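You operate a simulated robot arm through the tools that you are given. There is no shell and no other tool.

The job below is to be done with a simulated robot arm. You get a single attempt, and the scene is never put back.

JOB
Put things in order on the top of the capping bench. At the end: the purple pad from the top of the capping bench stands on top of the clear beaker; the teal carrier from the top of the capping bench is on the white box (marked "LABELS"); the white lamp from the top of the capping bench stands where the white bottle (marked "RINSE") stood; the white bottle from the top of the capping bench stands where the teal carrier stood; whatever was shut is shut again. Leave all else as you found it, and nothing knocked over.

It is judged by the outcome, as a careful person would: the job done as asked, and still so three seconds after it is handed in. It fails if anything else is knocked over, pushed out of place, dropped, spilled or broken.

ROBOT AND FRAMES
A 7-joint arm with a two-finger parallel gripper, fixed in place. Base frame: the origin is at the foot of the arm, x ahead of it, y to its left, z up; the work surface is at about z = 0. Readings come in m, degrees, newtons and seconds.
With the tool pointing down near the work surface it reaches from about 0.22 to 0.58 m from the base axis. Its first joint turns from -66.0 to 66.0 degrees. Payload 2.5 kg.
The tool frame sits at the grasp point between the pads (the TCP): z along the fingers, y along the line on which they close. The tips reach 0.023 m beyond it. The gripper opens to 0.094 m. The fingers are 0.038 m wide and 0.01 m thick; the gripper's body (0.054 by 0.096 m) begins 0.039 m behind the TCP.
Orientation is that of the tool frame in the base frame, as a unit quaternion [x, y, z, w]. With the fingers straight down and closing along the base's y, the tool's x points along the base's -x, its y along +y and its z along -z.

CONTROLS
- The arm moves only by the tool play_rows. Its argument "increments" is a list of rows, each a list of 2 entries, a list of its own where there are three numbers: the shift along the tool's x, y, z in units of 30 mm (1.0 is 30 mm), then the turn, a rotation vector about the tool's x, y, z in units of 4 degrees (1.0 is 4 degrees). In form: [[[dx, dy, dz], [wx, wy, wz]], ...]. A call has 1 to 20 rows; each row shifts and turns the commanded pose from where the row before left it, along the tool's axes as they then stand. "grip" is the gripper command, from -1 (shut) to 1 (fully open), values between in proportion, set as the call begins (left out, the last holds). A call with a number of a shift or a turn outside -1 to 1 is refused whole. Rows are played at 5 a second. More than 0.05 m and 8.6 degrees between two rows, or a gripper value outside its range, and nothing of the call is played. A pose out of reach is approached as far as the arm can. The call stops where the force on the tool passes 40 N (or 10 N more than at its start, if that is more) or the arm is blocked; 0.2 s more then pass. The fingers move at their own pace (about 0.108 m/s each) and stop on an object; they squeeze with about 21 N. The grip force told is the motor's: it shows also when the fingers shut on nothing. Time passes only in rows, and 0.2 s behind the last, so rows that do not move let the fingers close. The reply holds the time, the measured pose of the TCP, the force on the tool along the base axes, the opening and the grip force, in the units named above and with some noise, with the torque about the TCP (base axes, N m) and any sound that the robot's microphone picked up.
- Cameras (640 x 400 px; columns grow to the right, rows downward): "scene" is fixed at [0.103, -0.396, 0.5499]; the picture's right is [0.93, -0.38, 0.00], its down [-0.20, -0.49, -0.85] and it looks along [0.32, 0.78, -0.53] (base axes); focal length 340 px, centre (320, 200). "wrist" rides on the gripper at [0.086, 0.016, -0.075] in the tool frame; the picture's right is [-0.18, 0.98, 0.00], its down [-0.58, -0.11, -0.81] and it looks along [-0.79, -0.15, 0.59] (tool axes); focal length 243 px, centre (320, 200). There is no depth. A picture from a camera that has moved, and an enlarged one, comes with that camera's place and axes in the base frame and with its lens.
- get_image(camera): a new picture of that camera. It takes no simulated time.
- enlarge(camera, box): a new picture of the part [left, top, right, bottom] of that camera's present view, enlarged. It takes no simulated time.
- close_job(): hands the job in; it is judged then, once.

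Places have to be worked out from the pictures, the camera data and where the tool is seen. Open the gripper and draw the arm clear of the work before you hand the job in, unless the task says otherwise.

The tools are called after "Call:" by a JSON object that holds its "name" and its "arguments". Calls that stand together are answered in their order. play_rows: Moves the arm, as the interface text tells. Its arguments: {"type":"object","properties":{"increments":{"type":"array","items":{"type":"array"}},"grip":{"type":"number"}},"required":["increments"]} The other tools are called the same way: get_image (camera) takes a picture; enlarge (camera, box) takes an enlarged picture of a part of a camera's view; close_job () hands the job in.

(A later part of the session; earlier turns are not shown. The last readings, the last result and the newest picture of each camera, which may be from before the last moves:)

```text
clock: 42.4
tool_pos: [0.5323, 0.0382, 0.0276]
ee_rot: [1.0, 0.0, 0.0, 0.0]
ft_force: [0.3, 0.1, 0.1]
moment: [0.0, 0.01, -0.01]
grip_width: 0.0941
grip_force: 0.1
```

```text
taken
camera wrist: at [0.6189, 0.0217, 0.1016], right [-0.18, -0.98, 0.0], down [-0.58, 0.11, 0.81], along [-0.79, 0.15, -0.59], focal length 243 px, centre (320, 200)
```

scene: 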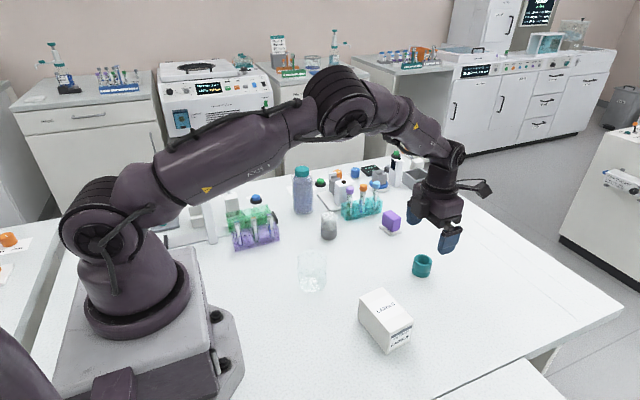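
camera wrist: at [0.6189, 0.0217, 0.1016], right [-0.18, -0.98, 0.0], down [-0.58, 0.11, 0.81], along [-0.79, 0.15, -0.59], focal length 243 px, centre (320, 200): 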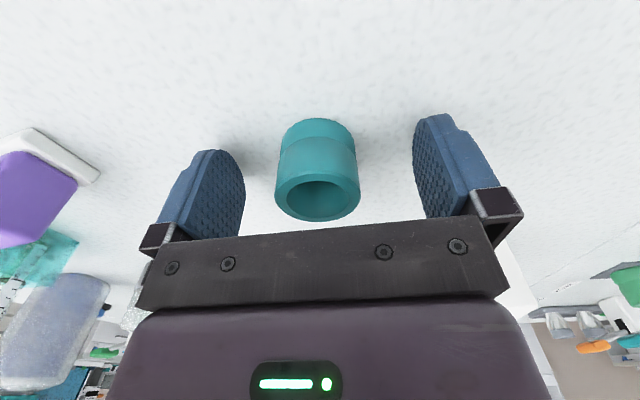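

The carrier sits evenly between the fingers; I close on it.

Call:
{"name": "play_rows", "arguments": {"increments": [[[0, 0, 0], [0, 0, 0]], [[0, 0, 0], [0, 0, 0]], [[0, 0, 0], [0, 0, 0]], [[0, 0, 0], [0, 0, 0]], [[0, 0, 0], [0, 0, 0]]], "grip": -1}}

Call:
{"name": "enlarge", "arguments": {"camera": "wrist", "box": [200, 80, 440, 240]}}

```text
clock: 43.6
tool_pos: [0.5317, 0.039, 0.0266]
ee_rot: [1.0, 0.0, 0.0, 0.0]
ft_force: [-0.7, 0.7, 0.4]
moment: [0.03, -0.03, 0.04]
grip_width: 0.0389
grip_force: 21.2
```

```text
2.50 times, centred on (320, 160) of wrist
camera zoom: at [0.6189, 0.0214, 0.1016], right [-0.18, -0.98, 0.0], down [-0.58, 0.11, 0.81], along [-0.79, 0.15, -0.59], focal length 606 px, centre (320, 300)
```

zoom: 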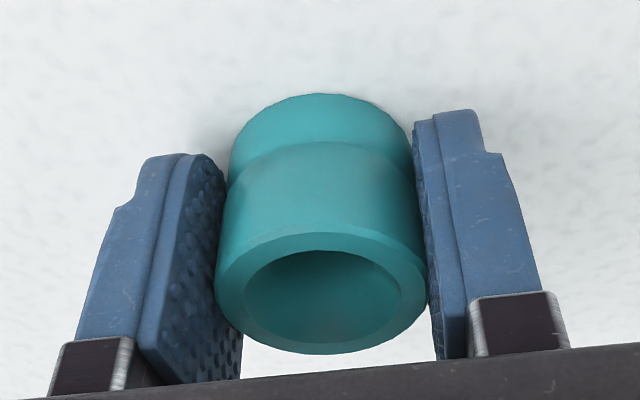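

The carrier is held (39 mm). I lift it and carry it high over to the LABELS box at about (0.3705, -0.061).

Call:
{"name": "play_rows", "arguments": {"increments": [[[0, 0, -0.5], [0, 0, 0]], [[0, 0, -0.9], [0, 0, 0]], [[0, 0, -0.9], [0, 0, 0]], [[0, 0, -0.9], [0, 0, 0]], [[0, 0, -0.9], [0, 0, 0]], [[0, 0, -0.6], [0, 0, 0]], [[-0.6, 0.37, 0], [0, 0, 0]], [[-0.8, 0.49, 0], [0, 0, 0]], [[-0.8, 0.49, 0], [0, 0, 0]], [[-0.8, 0.49, 0], [0, 0, 0]], [[-0.8, 0.49, 0], [0, 0, 0]], [[-0.8, 0.49, 0], [0, 0, 0]], [[-0.8, 0.49, 0], [0, 0, 0]], [[0, 0, 0], [0, 0, 0]]]}}

Call:
{"name": "get_image", "arguments": {"camera": "wrist"}}

Call:
{"name": "get_image", "arguments": {"camera": "scene"}}

```text
clock: 46.6
tool_pos: [0.3692, -0.0607, 0.1671]
ee_rot: [1.0, 0.0, 0.0, 0.0]
ft_force: [-0.3, 0.2, 0.1]
moment: [0.01, 0.01, 0.01]
grip_width: 0.039
grip_force: 21.0
```

```text
taken
camera wrist: at [0.4563, -0.0779, 0.2425], right [-0.18, -0.98, 0.0], down [-0.58, 0.11, 0.81], along [-0.79, 0.15, -0.59], focal length 243 px, centre (320, 200)
```

wrist: 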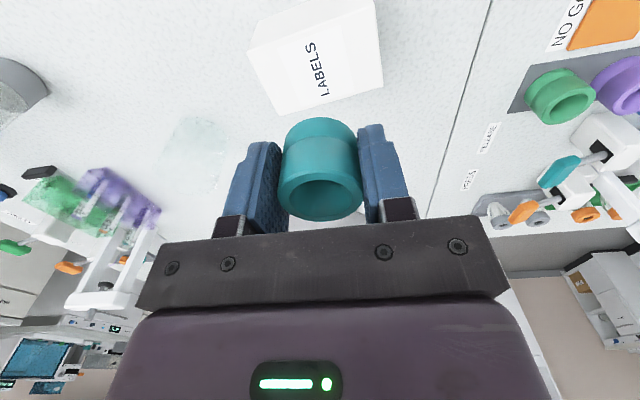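

```text
taken
```

scene: 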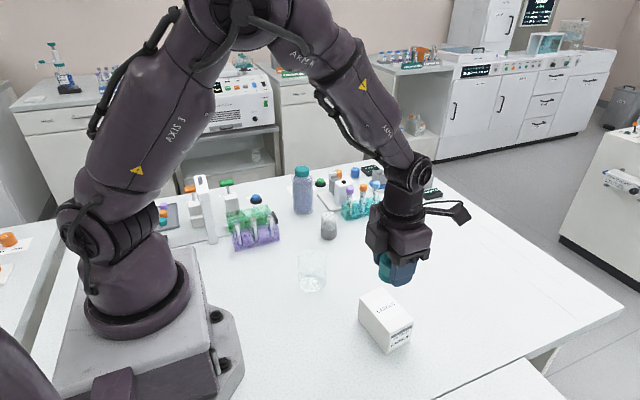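

Holding well. I enlarge the wrist view to check the box position against the held carrier before lowering.

Call:
{"name": "enlarge", "arguments": {"camera": "wrist", "box": [220, 0, 420, 125]}}

```text
3.20 times, centred on (320, 62) of wrist
camera zoom: at [0.4563, -0.0779, 0.2425], right [-0.18, -0.98, 0.0], down [-0.58, 0.11, 0.81], along [-0.79, 0.15, -0.59], focal length 776 px, centre (320, 640)
```

zoom: 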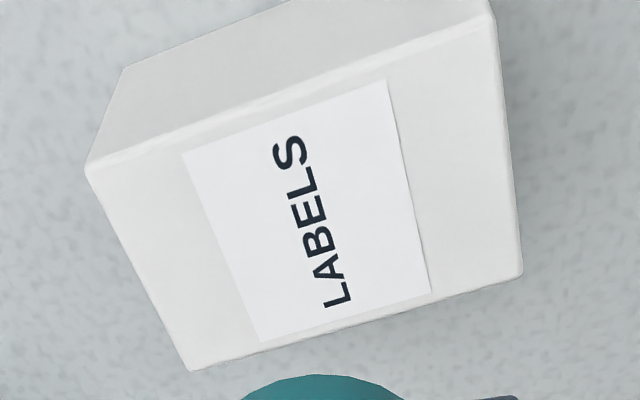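

Box top centre computes to about (0.368, -0.0605), directly under the carrier. I lower to about 1 cm above it and then creep down.

Call:
{"name": "play_rows", "arguments": {"increments": [[[-0.08, 0, 0.8], [0, 0, 0]], [[0, 0, 0.8], [0, 0, 0]], [[0, 0, 0.75], [0, 0, 0]], [[0, 0, 0], [0, 0, 0]]]}}

Call:
{"name": "enlarge", "arguments": {"camera": "scene", "box": [340, 230, 440, 360]}}

```text
clock: 47.6
tool_pos: [0.3677, -0.0617, 0.0976]
ee_rot: [1.0, 0.0, 0.0, 0.0]
ft_force: [0.1, -0.3, -0.2]
moment: [0.03, -0.01, 0.0]
grip_width: 0.039
grip_force: 21.3
```

```text
3.08 times, centred on (390, 295) of scene
camera zoom: at [0.103, -0.396, 0.5499], right [0.93, -0.38, 0.0], down [-0.2, -0.49, -0.85], along [0.32, 0.78, -0.53], focal length 1047 px, centre (105, -92)
```

zoom: 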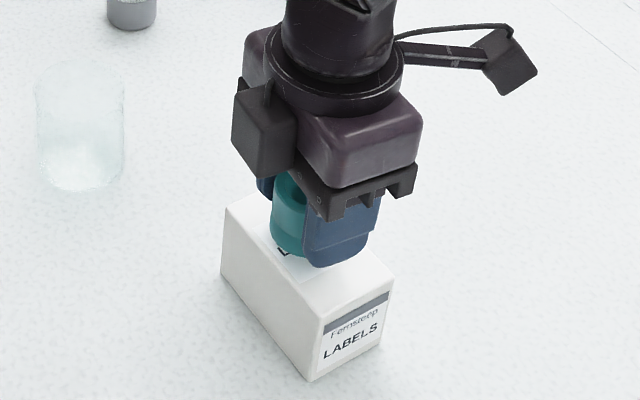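

Aligned over the label. I creep down in small steps watching the vertical force.

Call:
{"name": "play_rows", "arguments": {"increments": [[[0, 0, 0.12], [0, 0, 0]], [[0, 0, 0.12], [0, 0, 0]], [[0, 0, 0.1], [0, 0, 0]], [[0, 0, 0], [0, 0, 0]]]}}

Call:
{"name": "play_rows", "arguments": {"increments": [[[0, 0, 0.06], [0, 0, 0]], [[0, 0, 0], [0, 0, 0]]]}}

```text
clock: 48.6
tool_pos: [0.3673, -0.0615, 0.0885]
ee_rot: [1.0, 0.0, 0.0, 0.0]
ft_force: [-0.3, 0.2, 0.1]
moment: [-0.02, 0.0, -0.03]
grip_width: 0.0391
grip_force: 21.0
```

```text
clock: 49.2
tool_pos: [0.3678, -0.061, 0.0862]
ee_rot: [1.0, 0.0, 0.001, 0.001]
ft_force: [-3.2, 0.4, 15.1]
moment: [-0.03, 0.13, -0.07]
grip_width: 0.0389
grip_force: 20.7
```

Contact at z ≈ 0.086 (15 N), so the carrier is standing on the box. I ease up slightly, open the fingers partly and then rise.

Call:
{"name": "play_rows", "arguments": {"increments": [[[0, 0, -0.03], [0, 0, 0]], [[0, 0, 0], [0, 0, 0]]]}}

Call:
{"name": "play_rows", "arguments": {"increments": [[[0, 0, 0], [0, 0, 0]], [[0, 0, 0], [0, 0, 0]], [[0, 0, 0], [0, 0, 0]]], "grip": 0.5}}

Call:
{"name": "get_image", "arguments": {"camera": "wrist"}}

```text
clock: 49.8
tool_pos: [0.3666, -0.0604, 0.086]
ee_rot: [1.0, 0.0, 0.0, 0.0]
ft_force: [0.6, -0.4, 1.9]
moment: [-0.04, -0.02, -0.01]
grip_width: 0.0389
grip_force: 20.5
```

```text
clock: 50.6
tool_pos: [0.3678, -0.0616, 0.0877]
ee_rot: [1.0, 0.0, 0.0, 0.0]
ft_force: [0.3, -0.1, -0.3]
moment: [0.0, 0.03, -0.02]
grip_width: 0.0708
grip_force: 0.1
```

```text
taken
camera wrist: at [0.4545, -0.0776, 0.1616], right [-0.18, -0.98, 0.0], down [-0.58, 0.11, 0.81], along [-0.79, 0.15, -0.59], focal length 243 px, centre (320, 200)
```

wrist: 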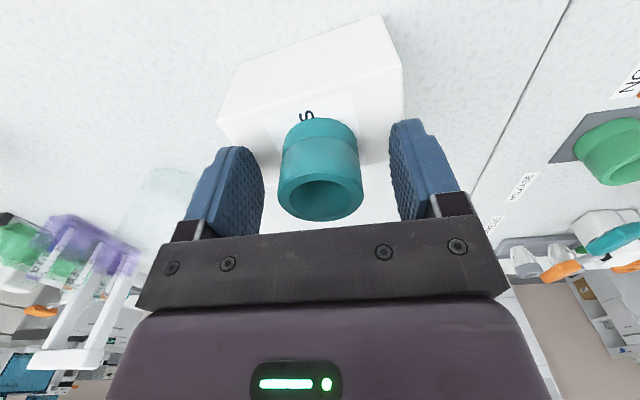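

The carrier stands free on the box. I rise straight up, then travel to above the bottle and turn to yaw ≈ 168° to match its faces.

Call:
{"name": "play_rows", "arguments": {"increments": [[[0, 0, -0.4], [0, 0, 0]], [[0, 0, -0.9], [0, 0, 0]], [[0, 0, -0.9], [0, 0, 0]], [[0, 0, -0.9], [0, 0, 0]], [[0, 0, -0.9], [0, 0, 0]], [[0, 0, -0.9], [0, 0, 0]], [[0, 0, -0.9], [0, 0, 0]], [[0, 0, 0], [0, 0, 0]]], "grip": 1}}

Call:
{"name": "play_rows", "arguments": {"increments": [[[0, -0.98, 0], [0, 0, 0]], [[0, -0.98, 0], [0, 0, 0]], [[0, -0.98, 0], [0, 0, 0]], [[0, -0.98, 0], [0, 0, 0]], [[0, -0.98, 0], [0, 0, 0]], [[0, -0.98, 0], [0, 0, 0]], [[0, -0.98, 0], [0, 0, 0]], [[0, -0.98, 0], [0, 0, 0]], [[0, -0.98, 0], [0, 0, 0]], [[0, -0.98, 0], [0, 0, 0]], [[0, -0.98, 0], [0, 0, 0]], [[0, -0.98, 0], [0, 0, 0]], [[0, -0.98, 0], [0, 0, 0]], [[0, -0.98, 0], [0, 0, 0]], [[0, -0.98, 0], [0, 0, 0]], [[0, 0, 0], [0, 0, 1]], [[0, 0, 0], [0, 0, 1]], [[0, 0, 0], [0, 0, 1]], [[0, 0, 0], [0, 0, 0]]]}}

Call:
{"name": "get_image", "arguments": {"camera": "wrist"}}

Call:
{"name": "get_image", "arguments": {"camera": "scene"}}

```text
clock: 52.4
tool_pos: [0.3665, -0.0607, 0.2593]
ee_rot: [1.0, 0.0, 0.0, -0.001]
ft_force: [-0.6, 0.3, -1.1]
moment: [-0.02, 0.02, 0.01]
grip_width: 0.0942
grip_force: 0.0
```

```text
clock: 56.4
tool_pos: [0.3685, 0.3802, 0.2605]
ee_rot: [0.994, -0.105, 0.0, 0.0]
ft_force: [0.2, -0.9, 0.1]
moment: [0.04, 0.01, 0.03]
grip_width: 0.0944
grip_force: 0.1
```

```text
taken
camera wrist: at [0.4497, 0.3455, 0.3348], right [-0.39, -0.92, 0.0], down [-0.55, 0.23, 0.81], along [-0.74, 0.31, -0.59], focal length 243 px, centre (320, 200)
```

wrist: 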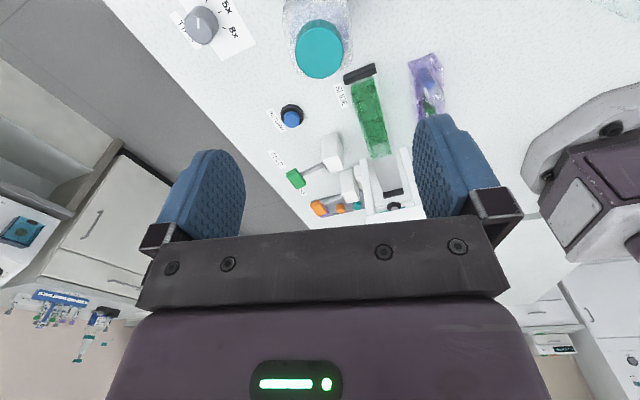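

```text
taken
```

scene: 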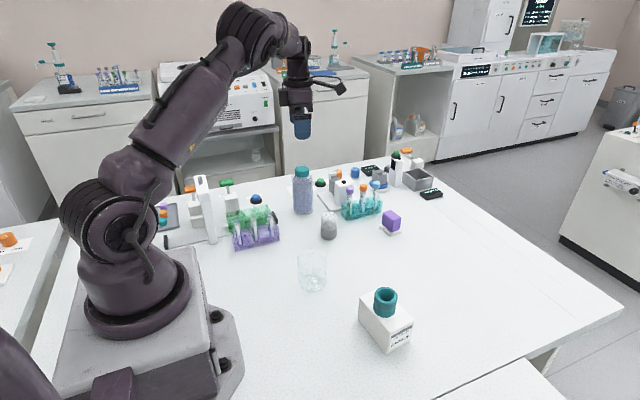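

Call:
{"name": "enlarge", "arguments": {"camera": "wrist", "box": [260, 0, 380, 90]}}

Call:
{"name": "enlarge", "arguments": {"camera": "scene", "box": [280, 155, 330, 225]}}

Call:
{"name": "enlarge", "arguments": {"camera": "scene", "box": [340, 270, 430, 360]}}

```text
4.44 times, centred on (320, 45) of wrist
camera zoom: at [0.4497, 0.3455, 0.3348], right [-0.39, -0.92, 0.0], down [-0.55, 0.23, 0.81], along [-0.74, 0.31, -0.59], focal length 1078 px, centre (320, 889)
```

zoom: 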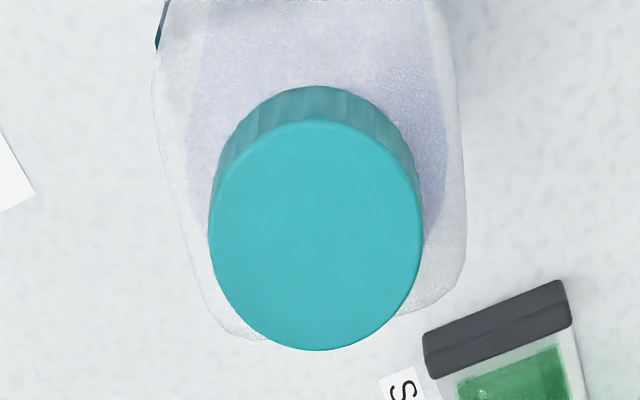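

```text
5.71 times, centred on (305, 190) of scene
camera zoom: at [0.103, -0.396, 0.5499], right [0.93, -0.38, 0.0], down [-0.2, -0.49, -0.85], along [0.32, 0.78, -0.53], focal length 1945 px, centre (406, 257)
```

zoom: 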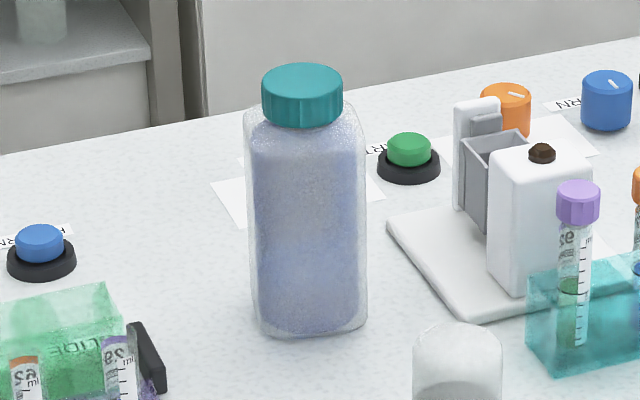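

```text
4.44 times, centred on (385, 315) of scene
camera zoom: at [0.103, -0.396, 0.5499], right [0.93, -0.38, 0.0], down [-0.2, -0.49, -0.85], along [0.32, 0.78, -0.53], focal length 1513 px, centre (31, -311)
```

zoom: 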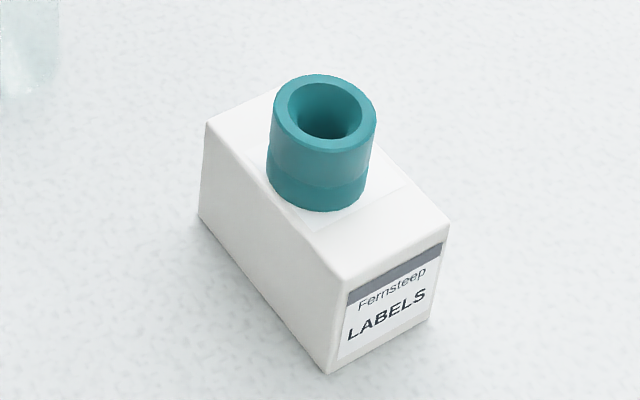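

Carrier standing properly on the box. Bottle cap centre measures about (0.371, 0.379); I lower to z ≈ 0.16 (tips just above the cap) and check alignment.

Call:
{"name": "play_rows", "arguments": {"increments": [[[0.09, 0.02, 0.85], [0, 0, 0]], [[0, 0, 0.85], [0, 0, 0]], [[0, 0, 0.85], [0, 0, 0]], [[0, 0, 0.8], [0, 0, 0]], [[0, 0, 0], [0, 0, 0]]]}}

Call:
{"name": "get_image", "arguments": {"camera": "wrist"}}

Call:
{"name": "enlarge", "arguments": {"camera": "scene", "box": [250, 120, 370, 220]}}

```text
clock: 57.6
tool_pos: [0.3706, 0.3781, 0.1597]
ee_rot: [0.995, -0.104, 0.0, 0.0]
ft_force: [-0.3, 0.1, 0.4]
moment: [0.04, 0.02, 0.02]
grip_width: 0.094
grip_force: 0.0
```

```text
taken
camera wrist: at [0.4522, 0.3444, 0.2345], right [-0.38, -0.92, 0.0], down [-0.55, 0.23, 0.81], along [-0.74, 0.31, -0.59], focal length 243 px, centre (320, 200)
```

wrist: 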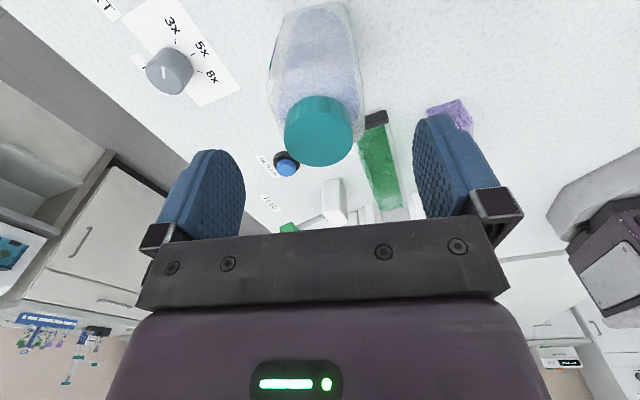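

```text
4.00 times, centred on (310, 170) of scene
camera zoom: at [0.103, -0.396, 0.5499], right [0.93, -0.38, 0.0], down [-0.2, -0.49, -0.85], along [0.32, 0.78, -0.53], focal length 1362 px, centre (360, 320)
```

zoom: 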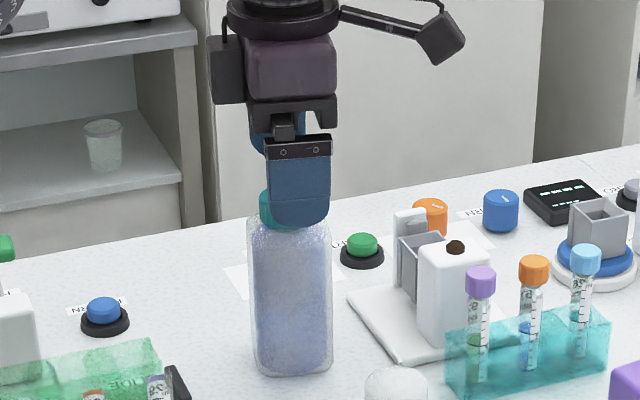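

Aligned with the cap centre. I lower to z ≈ 0.097 so the pads meet the straight upper body of the bottle with the palm just clear of the cap.

Call:
{"name": "play_rows", "arguments": {"increments": [[[0.02, 0, 0.6], [0, 0, 0]], [[0, 0, 0.6], [0, 0, 0]], [[0, 0, 0.5], [0, 0, 0]], [[0, 0, 0.36], [0, 0, 0]], [[0, 0, 0], [0, 0, 0]]]}}

Call:
{"name": "get_image", "arguments": {"camera": "wrist"}}

Call:
{"name": "enlarge", "arguments": {"camera": "scene", "box": [260, 140, 360, 225]}}

```text
clock: 58.8
tool_pos: [0.3708, 0.3786, 0.0985]
ee_rot: [0.995, -0.105, 0.0, 0.0]
ft_force: [0.1, 0.3, -0.4]
moment: [0.01, -0.02, 0.03]
grip_width: 0.0942
grip_force: 0.0
```

```text
taken
camera wrist: at [0.4524, 0.3448, 0.1728], right [-0.39, -0.92, 0.0], down [-0.55, 0.23, 0.81], along [-0.74, 0.31, -0.59], focal length 243 px, centre (320, 200)
```

wrist: 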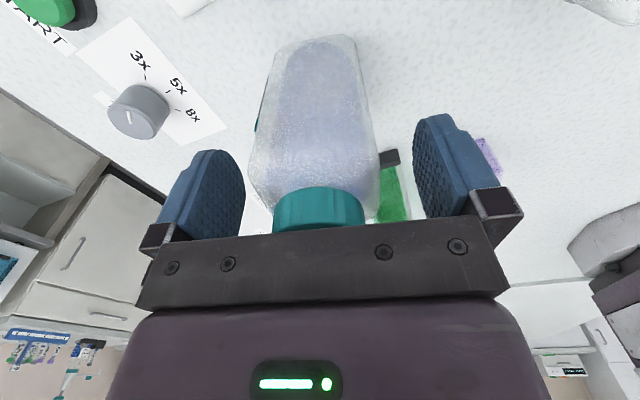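

```text
4.71 times, centred on (310, 182) of scene
camera zoom: at [0.103, -0.396, 0.5499], right [0.93, -0.38, 0.0], down [-0.2, -0.49, -0.85], along [0.32, 0.78, -0.53], focal length 1602 px, centre (367, 282)
```

zoom: 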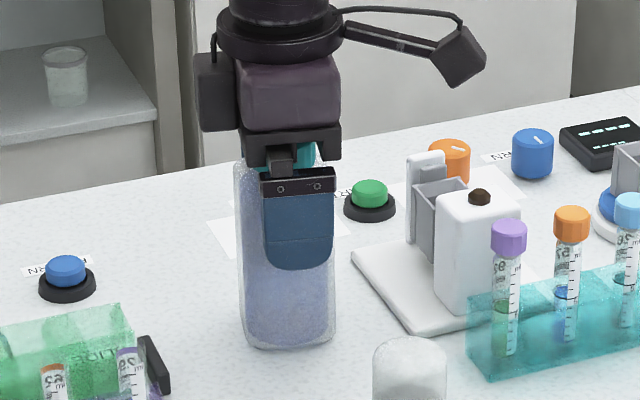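

Fingers straddle the bottle with the palm clear of the cap and no force. I close on it.

Call:
{"name": "play_rows", "arguments": {"increments": [[[0, 0, 0], [0, 0, 0]], [[0, 0, 0], [0, 0, 0]], [[0, 0, 0], [0, 0, 0]], [[0, 0, 0], [0, 0, 0]], [[0, 0, 0], [0, 0, 0]]], "grip": -1}}

Call:
{"name": "get_image", "arguments": {"camera": "wrist"}}

Call:
{"name": "enlarge", "arguments": {"camera": "scene", "box": [260, 140, 360, 225]}}

```text
clock: 60.0
tool_pos: [0.3712, 0.38, 0.0986]
ee_rot: [0.994, -0.106, 0.0, 0.0]
ft_force: [-0.4, 0.2, -0.7]
moment: [-0.02, -0.02, 0.03]
grip_width: 0.056
grip_force: 21.0
```

```text
taken
camera wrist: at [0.4524, 0.3447, 0.173], right [-0.39, -0.92, 0.0], down [-0.55, 0.23, 0.81], along [-0.74, 0.31, -0.59], focal length 243 px, centre (320, 200)
```

wrist: 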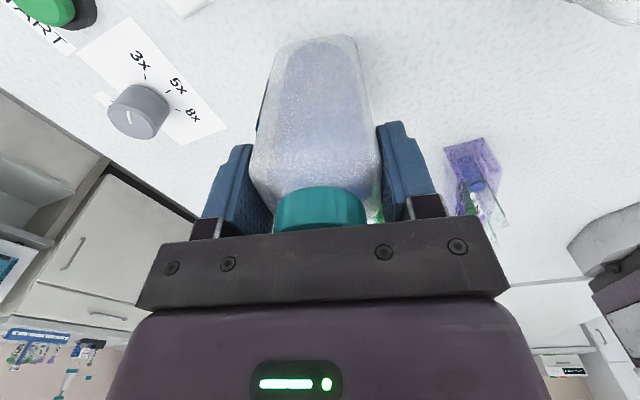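

```text
4.71 times, centred on (310, 182) of scene
camera zoom: at [0.103, -0.396, 0.5499], right [0.93, -0.38, 0.0], down [-0.2, -0.49, -0.85], along [0.32, 0.78, -0.53], focal length 1602 px, centre (367, 282)
```

zoom: 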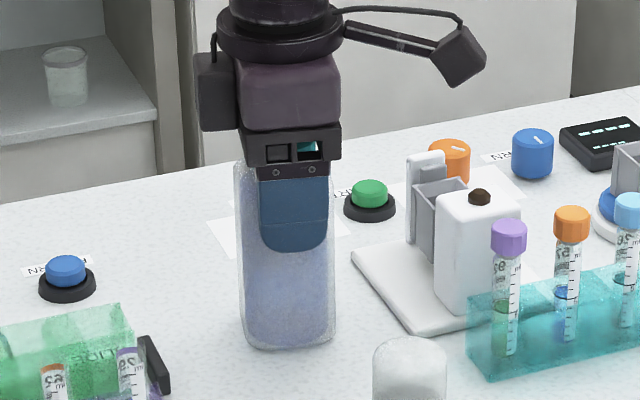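

The bottle is gripped (56 mm). I lift it gently and read the load.

Call:
{"name": "play_rows", "arguments": {"increments": [[[0, 0, -0.3], [0, 0, 0]], [[0, 0, -0.6], [0, 0, 0]], [[0, 0, -0.7], [0, 0, 0]], [[0, 0, -0.7], [0, 0, 0]], [[0, 0, -0.7], [0, 0, 0]], [[0, 0, -0.7], [0, 0, 0]], [[0, 0, -0.7], [0, 0, 0]], [[0, 0, -0.6], [0, 0, 0]], [[0, 0, -0.4], [0, 0, 0]], [[0, 0, 0], [0, 0, 0]]]}}

Call:
{"name": "get_image", "arguments": {"camera": "scene"}}

Call:
{"name": "get_image", "arguments": {"camera": "wrist"}}

```text
clock: 62.2
tool_pos: [0.3717, 0.3778, 0.2613]
ee_rot: [0.995, -0.105, -0.001, 0.0]
ft_force: [0.2, 0.0, -1.8]
moment: [0.02, -0.03, -0.02]
grip_width: 0.0559
grip_force: 21.2
```

```text
taken
```

scene: 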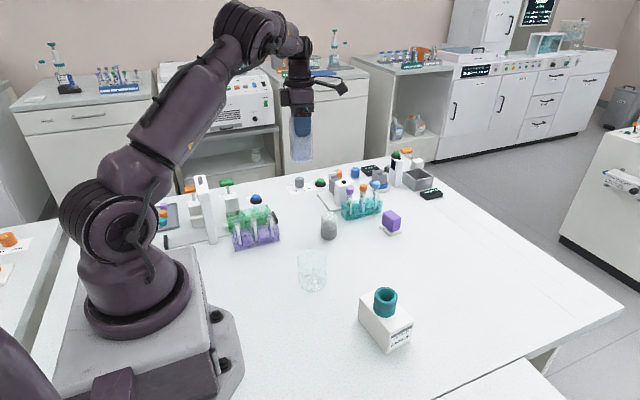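

```text
taken
camera wrist: at [0.4525, 0.3443, 0.3348], right [-0.38, -0.92, 0.0], down [-0.55, 0.23, 0.81], along [-0.74, 0.31, -0.59], focal length 243 px, centre (320, 200)
```

wrist: 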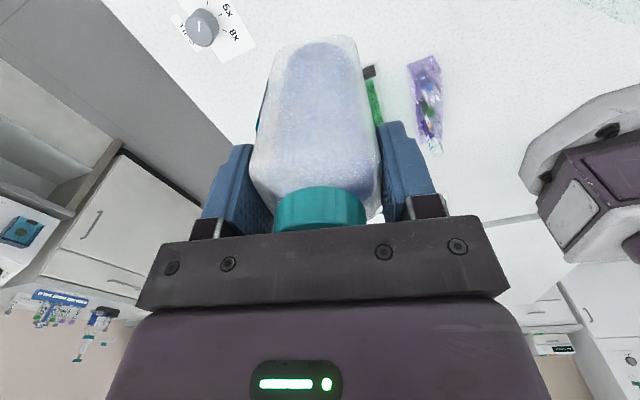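

Lifted cleanly, about 1.8 N. Now I carry it at this height to above the carrier's old spot (0.533, 0.040).

Call:
{"name": "play_rows", "arguments": {"increments": [[[0.3, 0.4, 0], [0, 0, 0]], [[0.55, 0.71, 0], [0, 0, 0]], [[0.55, 0.71, 0], [0, 0, 0]], [[0.55, 0.71, 0], [0, 0, 0]], [[0.55, 0.71, 0], [0, 0, 0]], [[0.55, 0.71, 0], [0, 0, 0]], [[0.55, 0.71, 0], [0, 0, 0]], [[0.55, 0.71, 0], [0, 0, 0]], [[0.55, 0.71, 0], [0, 0, 0]], [[0.55, 0.71, 0], [0, 0, 0]], [[0.55, 0.71, 0], [0, 0, 0]], [[0.55, 0.71, 0], [0, 0, 0]], [[0.55, 0.71, 0], [0, 0, 0]], [[0.55, 0.71, 0], [0, 0, 0]], [[0.2, 0.3, 0], [0, 0, 0]], [[0, 0, 0], [0, 0, 0]]]}}

Call:
{"name": "get_image", "arguments": {"camera": "scene"}}

```text
clock: 65.6
tool_pos: [0.5348, 0.04, 0.2594]
ee_rot: [0.995, -0.105, 0.0, 0.0]
ft_force: [-1.1, 0.1, -2.4]
moment: [0.0, 0.0, -0.01]
grip_width: 0.0562
grip_force: 20.8
```

```text
taken
```

scene: 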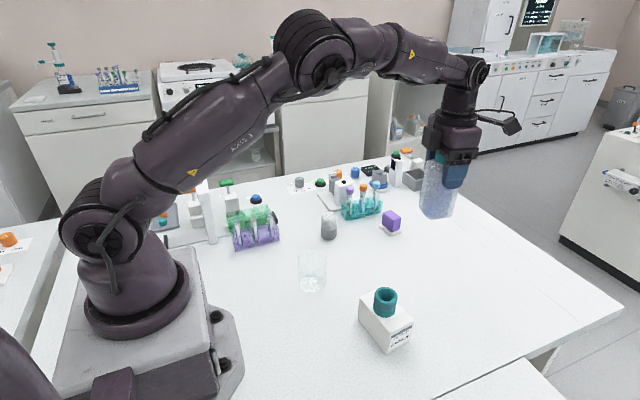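

Over the spot. I lower to just above the table and then creep to contact.

Call:
{"name": "play_rows", "arguments": {"increments": [[[-0.04, 0, 0.5], [0, 0, 0]], [[0, 0, 0.8], [0, 0, 0]], [[0, 0, 0.8], [0, 0, 0]], [[0, 0, 0.8], [0, 0, 0]], [[0, 0, 0.8], [0, 0, 0]], [[0, 0, 0.8], [0, 0, 0]], [[0, 0, 0.5], [0, 0, 0]], [[0, 0, 0.2], [0, 0, 0]], [[0, 0, 0], [0, 0, 0]]]}}

Call:
{"name": "get_image", "arguments": {"camera": "wrist"}}

Call:
{"name": "enlarge", "arguments": {"camera": "scene", "box": [370, 180, 480, 300]}}

```text
clock: 67.6
tool_pos: [0.5322, 0.0398, 0.1033]
ee_rot: [0.994, -0.105, 0.0, 0.0]
ft_force: [0.5, -0.3, -2.3]
moment: [0.03, 0.0, 0.0]
grip_width: 0.0556
grip_force: 20.8
```

```text
taken
camera wrist: at [0.6141, 0.0054, 0.1778], right [-0.39, -0.92, 0.0], down [-0.55, 0.23, 0.81], along [-0.74, 0.31, -0.59], focal length 243 px, centre (320, 200)
```

wrist: 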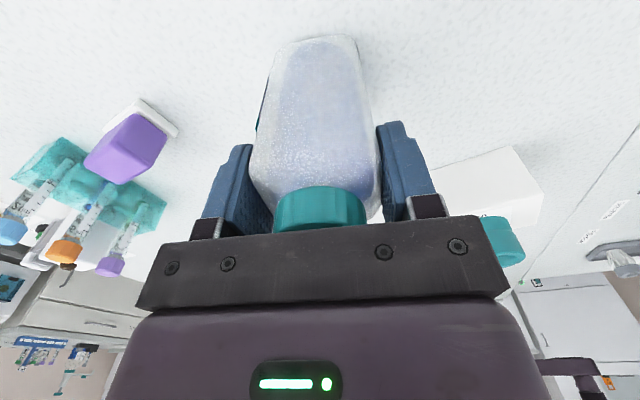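

```text
3.33 times, centred on (425, 240) of scene
camera zoom: at [0.103, -0.396, 0.5499], right [0.93, -0.38, 0.0], down [-0.2, -0.49, -0.85], along [0.32, 0.78, -0.53], focal length 1135 px, centre (-30, 67)
```

zoom: 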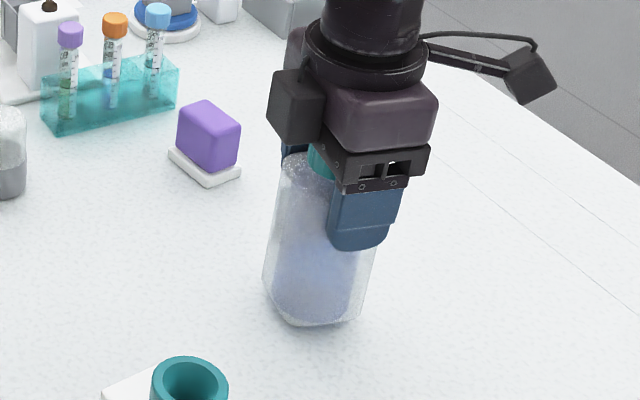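

About 5 mm above the table by my figure; I creep down and watch the force.

Call:
{"name": "play_rows", "arguments": {"increments": [[[0, 0, 0.06], [0, 0, 0]], [[0, 0, 0.06], [0, 0, 0]], [[0, 0, 0], [0, 0, 0]]]}}

Call:
{"name": "play_rows", "arguments": {"increments": [[[0, 0, 0.04], [0, 0, 0]], [[0, 0, 0], [0, 0, 0]]]}}

```text
clock: 68.4
tool_pos: [0.532, 0.0403, 0.1001]
ee_rot: [0.995, -0.104, 0.0, 0.0]
ft_force: [-0.2, 1.1, -2.8]
moment: [0.01, 0.03, 0.0]
grip_width: 0.0561
grip_force: 21.4
```

```text
clock: 69.0
tool_pos: [0.5325, 0.0406, 0.0994]
ee_rot: [0.994, -0.105, 0.0, 0.0]
ft_force: [-0.5, -0.1, -2.3]
moment: [0.04, 0.01, 0.02]
grip_width: 0.0558
grip_force: 20.9
```

Still hanging free, so a little further down.

Call:
{"name": "play_rows", "arguments": {"increments": [[[0, 0, 0.04], [0, 0, 0]], [[0, 0, 0], [0, 0, 0]]]}}

Call:
{"name": "play_rows", "arguments": {"increments": [[[0, 0, 0.02], [0, 0, 0]], [[0, 0, 0], [0, 0, 0]]]}}

```text
clock: 69.6
tool_pos: [0.5324, 0.04, 0.098]
ee_rot: [0.994, -0.106, 0.0, 0.001]
ft_force: [-1.9, -0.8, 3.0]
moment: [-0.17, 0.21, -0.06]
grip_width: 0.0559
grip_force: 21.4
```

```text
clock: 70.2
tool_pos: [0.5323, 0.0395, 0.0978]
ee_rot: [0.994, -0.105, 0.001, 0.0]
ft_force: [-4.9, -0.1, 12.1]
moment: [-0.04, 0.53, 0.01]
grip_width: 0.0557
grip_force: 20.6
```

Bottle is on the bench. I ease off and open the fingers, then check.

Call:
{"name": "play_rows", "arguments": {"increments": [[[0, 0, -0.025], [0, 0, 0]], [[0, 0, 0], [0, 0, 0]]]}}

Call:
{"name": "play_rows", "arguments": {"increments": [[[0, 0, 0], [0, 0, 0]], [[0, 0, 0], [0, 0, 0]], [[0, 0, 0], [0, 0, 0]]], "grip": 1}}

Call:
{"name": "get_image", "arguments": {"camera": "wrist"}}

```text
clock: 70.8
tool_pos: [0.5333, 0.0394, 0.0986]
ee_rot: [0.994, -0.105, 0.001, -0.001]
ft_force: [0.2, 1.5, 5.3]
moment: [-0.01, 0.04, -0.01]
grip_width: 0.0557
grip_force: 20.5
```

```text
clock: 71.6
tool_pos: [0.5322, 0.0387, 0.0981]
ee_rot: [0.995, -0.105, 0.0, 0.001]
ft_force: [0.2, -0.3, -0.1]
moment: [-0.01, 0.01, 0.04]
grip_width: 0.0941
grip_force: 0.0
```

```text
taken
camera wrist: at [0.6138, 0.0054, 0.1726], right [-0.39, -0.92, 0.0], down [-0.55, 0.23, 0.81], along [-0.74, 0.31, -0.59], focal length 243 px, centre (320, 200)
```

wrist: 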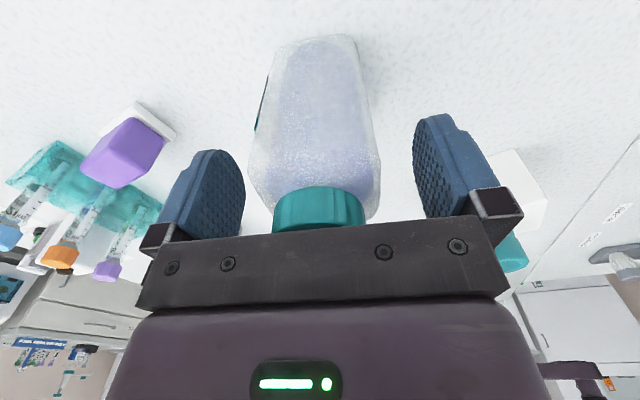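

The bottle stands free at the carrier's old spot. I rise straight up and travel to above the lamp at about (0.39, 0.245).

Call:
{"name": "play_rows", "arguments": {"increments": [[[0, 0, -0.4], [0, 0, 0]], [[0, 0, -0.8], [0, 0, 0]], [[0, 0, -0.8], [0, 0, 0]], [[0, 0, -0.8], [0, 0, 0]], [[0, 0, -0.8], [0, 0, 0]], [[0, 0, -0.8], [0, 0, 0]], [[0, 0, -0.7], [0, 0, 0]], [[-0.757, -0.717, 0], [0, 0, 0]], [[-0.757, -0.717, 0], [0, 0, 0]], [[-0.757, -0.717, 0], [0, 0, 0]], [[-0.757, -0.717, 0], [0, 0, 0]], [[-0.757, -0.717, 0], [0, 0, 0]], [[-0.757, -0.717, 0], [0, 0, 0]], [[-0.757, -0.717, 0], [0, 0, 0]], [[-0.757, -0.717, 0], [0, 0, 0]], [[0, 0, 0], [0, 0, 0]]]}}

Call:
{"name": "get_image", "arguments": {"camera": "wrist"}}

Call:
{"name": "get_image", "arguments": {"camera": "scene"}}

```text
clock: 75.0
tool_pos: [0.3907, 0.2464, 0.2518]
ee_rot: [0.994, -0.105, 0.0, 0.001]
ft_force: [-0.5, -0.1, -0.1]
moment: [0.02, -0.01, 0.0]
grip_width: 0.0942
grip_force: 0.1
```

```text
taken
camera wrist: at [0.4724, 0.2122, 0.3259], right [-0.39, -0.92, 0.0], down [-0.55, 0.23, 0.81], along [-0.74, 0.31, -0.59], focal length 243 px, centre (320, 200)
```

wrist: 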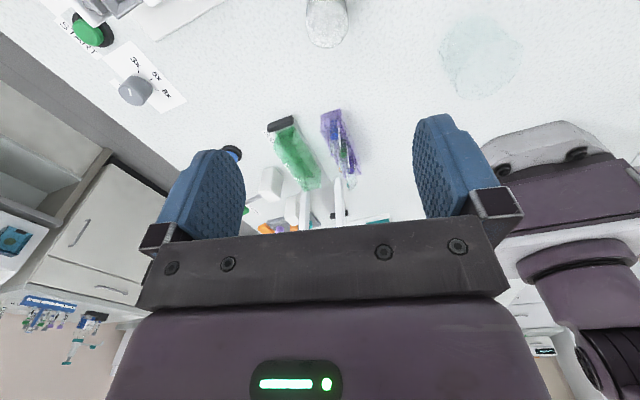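

```text
taken
```

scene: 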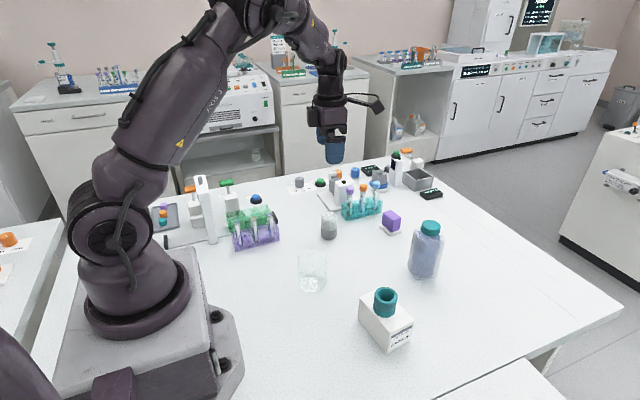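

Bottle in place. I enlarge the lamp and, in the same picture, the beaker to fix both positions.

Call:
{"name": "enlarge", "arguments": {"camera": "wrist", "box": [280, 0, 380, 62]}}

Call:
{"name": "enlarge", "arguments": {"camera": "wrist", "box": [420, 0, 540, 110]}}

Call:
{"name": "enlarge", "arguments": {"camera": "scene", "box": [390, 205, 460, 295]}}

```text
6.40 times, centred on (330, 31) of wrist
camera zoom: at [0.4724, 0.2122, 0.3259], right [-0.39, -0.92, 0.0], down [-0.55, 0.23, 0.81], along [-0.74, 0.31, -0.59], focal length 1553 px, centre (256, 1282)
```

zoom: 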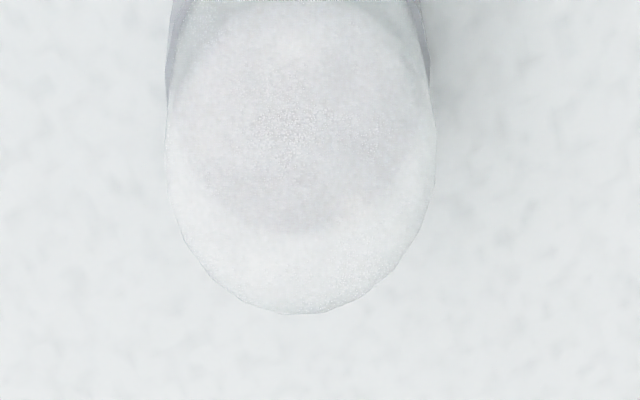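

```text
3.64 times, centred on (480, 55) of wrist
camera zoom: at [0.4724, 0.2122, 0.3259], right [-0.39, -0.92, 0.0], down [-0.55, 0.23, 0.81], along [-0.74, 0.31, -0.59], focal length 882 px, centre (-262, 727)
```

zoom: 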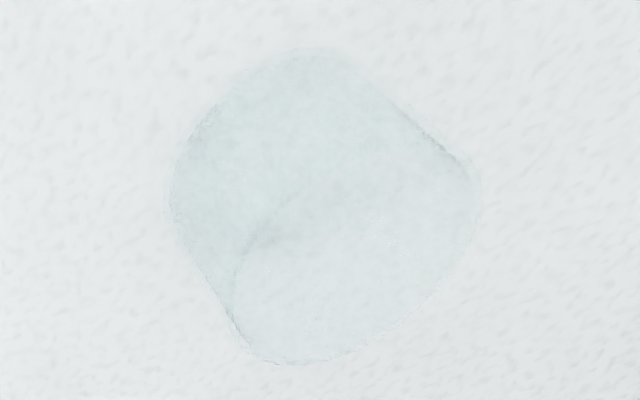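

```text
4.44 times, centred on (425, 250) of scene
camera zoom: at [0.103, -0.3959, 0.5499], right [0.93, -0.38, 0.0], down [-0.2, -0.49, -0.85], along [0.32, 0.78, -0.53], focal length 1513 px, centre (-147, -22)
```

zoom: 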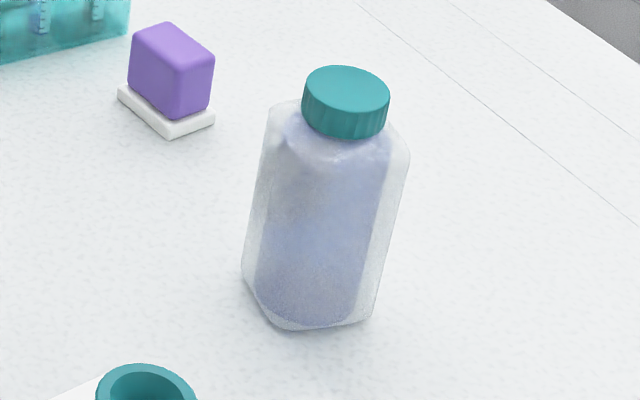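

The lamp's centre is about 6 mm toward -y of the tool axis. I shift by that and lower to z ≈ 0.13 for a closer check.

Call:
{"name": "play_rows", "arguments": {"increments": [[[0, 0.18, 0.8], [0, 0, 0]], [[0, 0, 0.8], [0, 0, 0]], [[0, 0, 0.8], [0, 0, 0]], [[0, 0, 0.8], [0, 0, 0]], [[0, 0, 0.8], [0, 0, 0]], [[0, 0, 0], [0, 0, 0]]]}}

Call:
{"name": "get_image", "arguments": {"camera": "wrist"}}

Call:
{"name": "enlarge", "arguments": {"camera": "scene", "box": [280, 160, 400, 260]}}

```text
clock: 76.4
tool_pos: [0.3884, 0.2416, 0.1305]
ee_rot: [0.995, -0.105, 0.0, 0.0]
ft_force: [0.5, 0.0, 0.4]
moment: [0.01, 0.02, 0.0]
grip_width: 0.0938
grip_force: 0.1
```

```text
taken
camera wrist: at [0.4706, 0.2071, 0.2053], right [-0.39, -0.92, 0.0], down [-0.55, 0.23, 0.81], along [-0.74, 0.31, -0.59], focal length 243 px, centre (320, 200)
```

wrist: 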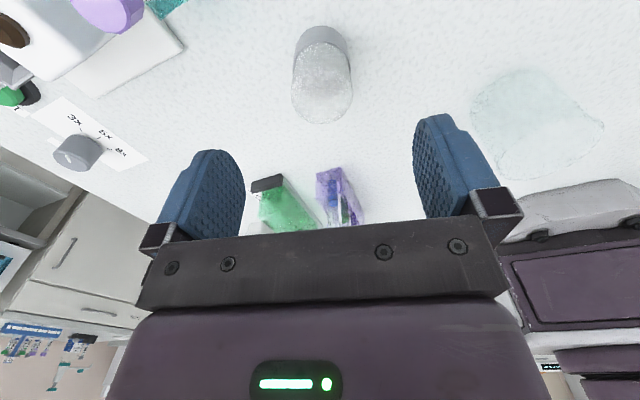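

```text
4.00 times, centred on (340, 210) of scene
camera zoom: at [0.103, -0.396, 0.5499], right [0.93, -0.38, 0.0], down [-0.2, -0.49, -0.85], along [0.32, 0.78, -0.53], focal length 1362 px, centre (240, 160)
```

zoom: 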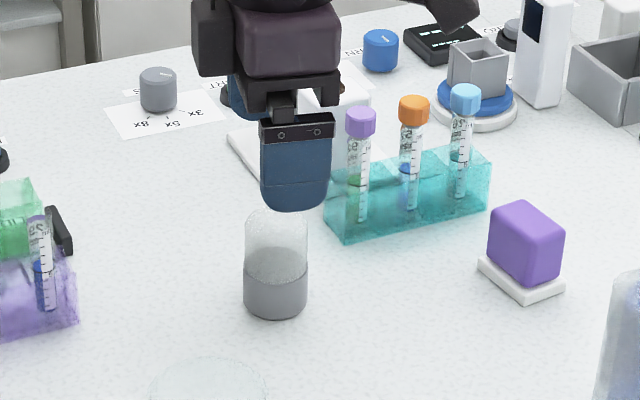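

Lamp centre ≈ (0.390, 0.240), fingers straddle it with the rack 3 cm away. I descend to z ≈ 0.04 for a mid-height grip.

Call:
{"name": "play_rows", "arguments": {"increments": [[[0.07, 0.05, 0.7], [0, 0, 0]], [[0, 0, 0.7], [0, 0, 0]], [[0, 0, 0.7], [0, 0, 0]], [[0, 0, 0.6], [0, 0, 0]], [[0, 0, 0.3], [0, 0, 0]], [[0, 0, 0], [0, 0, 0]]]}}

Call:
{"name": "get_image", "arguments": {"camera": "wrist"}}

Call:
{"name": "enlarge", "arguments": {"camera": "scene", "box": [280, 170, 400, 260]}}

```text
clock: 77.8
tool_pos: [0.3921, 0.2376, 0.0405]
ee_rot: [0.994, -0.105, 0.0, 0.0]
ft_force: [-0.3, 0.1, -0.3]
moment: [0.01, -0.03, -0.03]
grip_width: 0.094
grip_force: 0.1
```

```text
taken
camera wrist: at [0.4727, 0.2048, 0.1154], right [-0.39, -0.92, 0.0], down [-0.55, 0.23, 0.81], along [-0.74, 0.31, -0.59], focal length 243 px, centre (320, 200)
```

wrist: 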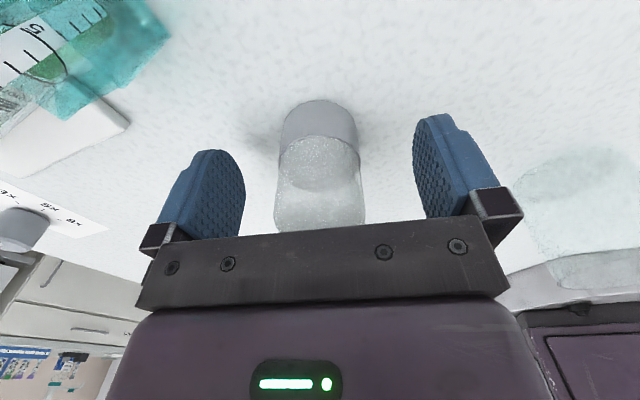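

```text
4.44 times, centred on (340, 215) of scene
camera zoom: at [0.103, -0.396, 0.5499], right [0.93, -0.38, 0.0], down [-0.2, -0.49, -0.85], along [0.32, 0.78, -0.53], focal length 1513 px, centre (231, 133)
```

zoom: 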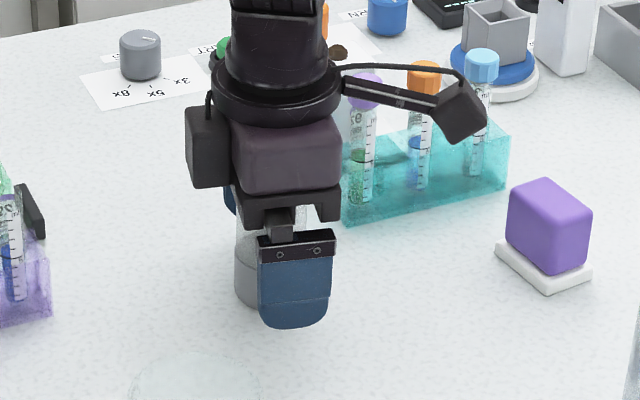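

No contact forces and the lamp lies between the pads. I close on it.

Call:
{"name": "play_rows", "arguments": {"increments": [[[0, 0, 0], [0, 0, 0]], [[0, 0, 0], [0, 0, 0]], [[0, 0, 0], [0, 0, 0]], [[0, 0, 0], [0, 0, 0]], [[0, 0, 0], [0, 0, 0]]], "grip": -1}}

Call:
{"name": "get_image", "arguments": {"camera": "wrist"}}

```text
clock: 79.0
tool_pos: [0.3918, 0.2392, 0.042]
ee_rot: [0.995, -0.104, 0.0, 0.001]
ft_force: [0.4, -0.5, 0.5]
moment: [0.01, -0.01, 0.01]
grip_width: 0.041
grip_force: 21.2
```

```text
taken
camera wrist: at [0.4727, 0.2048, 0.1156], right [-0.39, -0.92, 0.0], down [-0.55, 0.23, 0.81], along [-0.74, 0.31, -0.59], focal length 243 px, centre (320, 200)
```

wrist: 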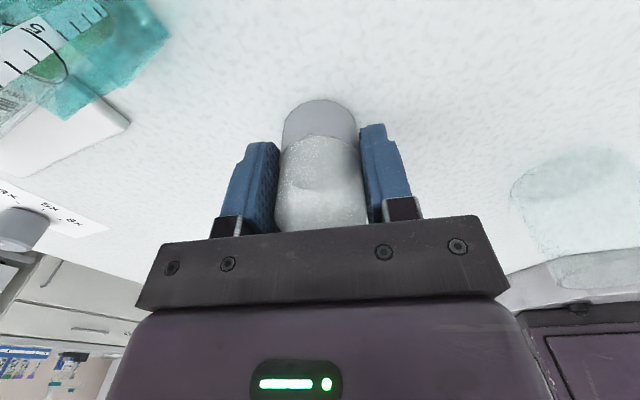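

Lamp held (41 mm). I lift it and turn to yaw 100° on the way, so the camera boom will point to the open side (-y) rather than at the tubes when I set it down.

Call:
{"name": "play_rows", "arguments": {"increments": [[[0, 0, -0.4], [0, 0, 0]], [[0, 0, -0.8], [0, 0, 0]], [[0, 0, -0.9], [0, 0, 0]], [[0, 0, -0.9], [0, 0, 0]], [[0, 0, -0.9], [0, 0, 0]], [[0, 0, -0.6], [0, 0, 0]], [[0, 0, 0], [0, 0, 1]], [[0, 0, 0], [0, 0, 1]], [[0, 0, 0], [0, 0, 1]], [[0, 0, 0], [0, 0, 1]], [[0, 0, 0], [0, 0, 1]], [[0, 0, 0], [0, 0, 1]], [[0, 0, 0], [0, 0, 1]], [[0, 0, 0], [0, 0, 1]], [[0, 0, 0], [0, 0, 1]], [[0, 0, 0], [0, 0, 1]], [[0, 0, 0], [0, 0, 1]], [[0, 0, 0], [0, 0, 1]], [[0, 0, 0], [0, 0, 1]]]}}

Call:
{"name": "play_rows", "arguments": {"increments": [[[0, 0, 0], [0, 0, 1]], [[0, 0, 0], [0, 0, 1]], [[0, 0, 0], [0, 0, 1]], [[0, 0, 0], [0, 0, 1]], [[-0.6, 0, 0], [0, 0, 0]], [[-0.85, 0, 0], [0, 0, 0]], [[-0.85, 0, 0], [0, 0, 0]], [[-0.85, 0, 0], [0, 0, 0]], [[-0.85, -0.13, 0], [0, 0, 0]], [[-0.75, 0, 0], [0, 0, 0]], [[0, 0, 0], [0, 0, 0]]]}}

Call:
{"name": "get_image", "arguments": {"camera": "wrist"}}

Call:
{"name": "get_image", "arguments": {"camera": "scene"}}

```text
clock: 83.0
tool_pos: [0.3918, 0.239, 0.1771]
ee_rot: [0.847, -0.531, 0.0, 0.0]
ft_force: [-0.1, -0.7, -0.8]
moment: [-0.01, -0.02, -0.01]
grip_width: 0.0409
grip_force: 20.7
```

```text
clock: 85.4
tool_pos: [0.3716, 0.3809, 0.1767]
ee_rot: [0.766, -0.643, 0.0, 0.0]
ft_force: [0.5, 0.2, -0.5]
moment: [0.02, 0.02, 0.02]
grip_width: 0.0409
grip_force: 21.2
```

```text
taken
camera wrist: at [0.3697, 0.2921, 0.2508], right [-1.0, 0.01, 0.0], down [0.01, 0.59, 0.81], along [0.01, 0.81, -0.59], focal length 243 px, centre (320, 200)
```

wrist: 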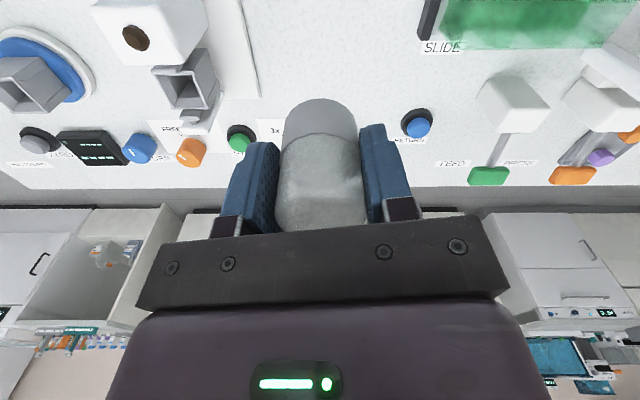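

```text
taken
```

scene: 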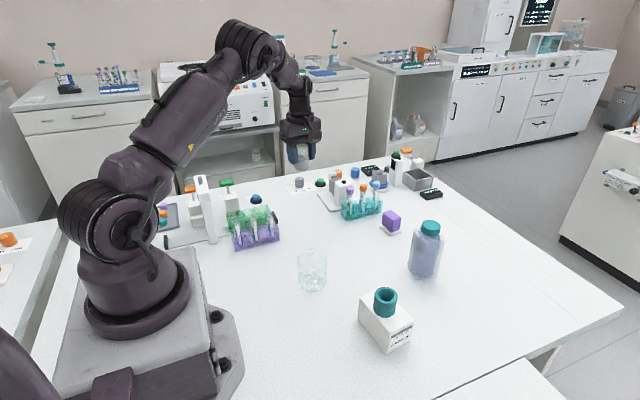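

Over the bottle's old spot (0.371, 0.381) with free space around. I lower the lamp to just above the table.

Call:
{"name": "play_rows", "arguments": {"increments": [[[0, 0, 0.5], [0, 0, 0]], [[0, 0, 0.8], [0, 0, 0]], [[0, 0, 0.8], [0, 0, 0]], [[0, 0, 0.8], [0, 0, 0]], [[0, 0, 0.8], [0, 0, 0]], [[0, 0, 0.5], [0, 0, 0]], [[0, 0, 0.1], [0, 0, 0]], [[0, 0, 0], [0, 0, 0]]]}}

Call:
{"name": "get_image", "arguments": {"camera": "wrist"}}

Call:
{"name": "enlarge", "arguments": {"camera": "scene", "box": [250, 130, 370, 230]}}

```text
clock: 87.2
tool_pos: [0.3716, 0.3805, 0.0455]
ee_rot: [0.766, -0.643, 0.0, -0.001]
ft_force: [1.1, 0.2, -0.1]
moment: [-0.03, 0.02, 0.0]
grip_width: 0.0409
grip_force: 21.5
```

```text
taken
camera wrist: at [0.3699, 0.2918, 0.1214], right [-1.0, 0.01, 0.0], down [0.01, 0.59, 0.81], along [0.01, 0.81, -0.59], focal length 243 px, centre (320, 200)
```

wrist: 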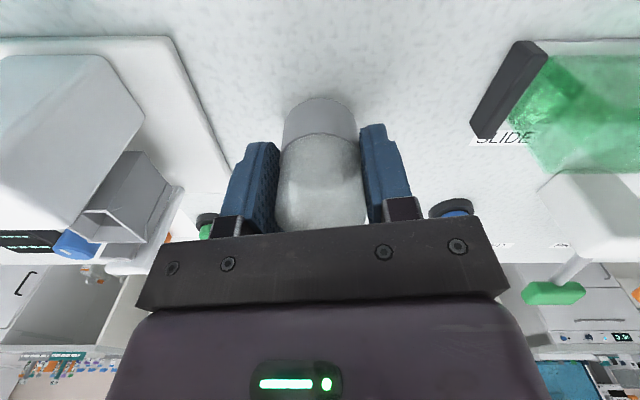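

```text
4.00 times, centred on (310, 180) of scene
camera zoom: at [0.103, -0.396, 0.5499], right [0.93, -0.38, 0.0], down [-0.2, -0.49, -0.85], along [0.32, 0.78, -0.53], focal length 1362 px, centre (360, 280)
```

zoom: 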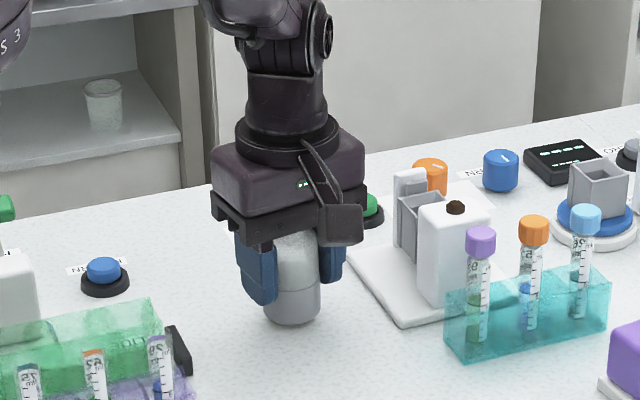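

Nearly down with clear space round the fingers. I creep to contact.

Call:
{"name": "play_rows", "arguments": {"increments": [[[0, 0, 0.05], [0, 0, 0]], [[0, 0, 0.05], [0, 0, 0]], [[0, 0, 0], [0, 0, 0]]]}}

Call:
{"name": "play_rows", "arguments": {"increments": [[[0, 0, 0.04], [0, 0, 0]], [[0, 0, 0], [0, 0, 0]]]}}

```text
clock: 88.0
tool_pos: [0.371, 0.3799, 0.0441]
ee_rot: [0.766, -0.643, -0.001, 0.0]
ft_force: [0.0, -0.2, -1.0]
moment: [0.01, 0.0, 0.01]
grip_width: 0.041
grip_force: 21.1
```

```text
clock: 88.6
tool_pos: [0.3709, 0.3796, 0.0422]
ee_rot: [0.766, -0.643, 0.0, -0.001]
ft_force: [-0.4, 0.5, -0.2]
moment: [0.01, 0.02, 0.0]
grip_width: 0.041
grip_force: 21.2
```

No contact yet; a little lower.

Call:
{"name": "play_rows", "arguments": {"increments": [[[0, 0, 0.03], [0, 0, 0]], [[0, 0, 0], [0, 0, 0]]]}}

Call:
{"name": "play_rows", "arguments": {"increments": [[[0, 0, 0.02], [0, 0, 0]], [[0, 0, 0], [0, 0, 0]]]}}

```text
clock: 89.2
tool_pos: [0.371, 0.3803, 0.0422]
ee_rot: [0.766, -0.643, 0.0, 0.0]
ft_force: [-0.3, -0.6, 2.3]
moment: [-0.02, 0.04, 0.0]
grip_width: 0.0414
grip_force: 20.7
```

```text
clock: 89.8
tool_pos: [0.3703, 0.3802, 0.0429]
ee_rot: [0.766, -0.643, 0.001, 0.0]
ft_force: [-0.8, -2.6, 9.4]
moment: [-0.14, 0.06, -0.04]
grip_width: 0.0411
grip_force: 21.2
```

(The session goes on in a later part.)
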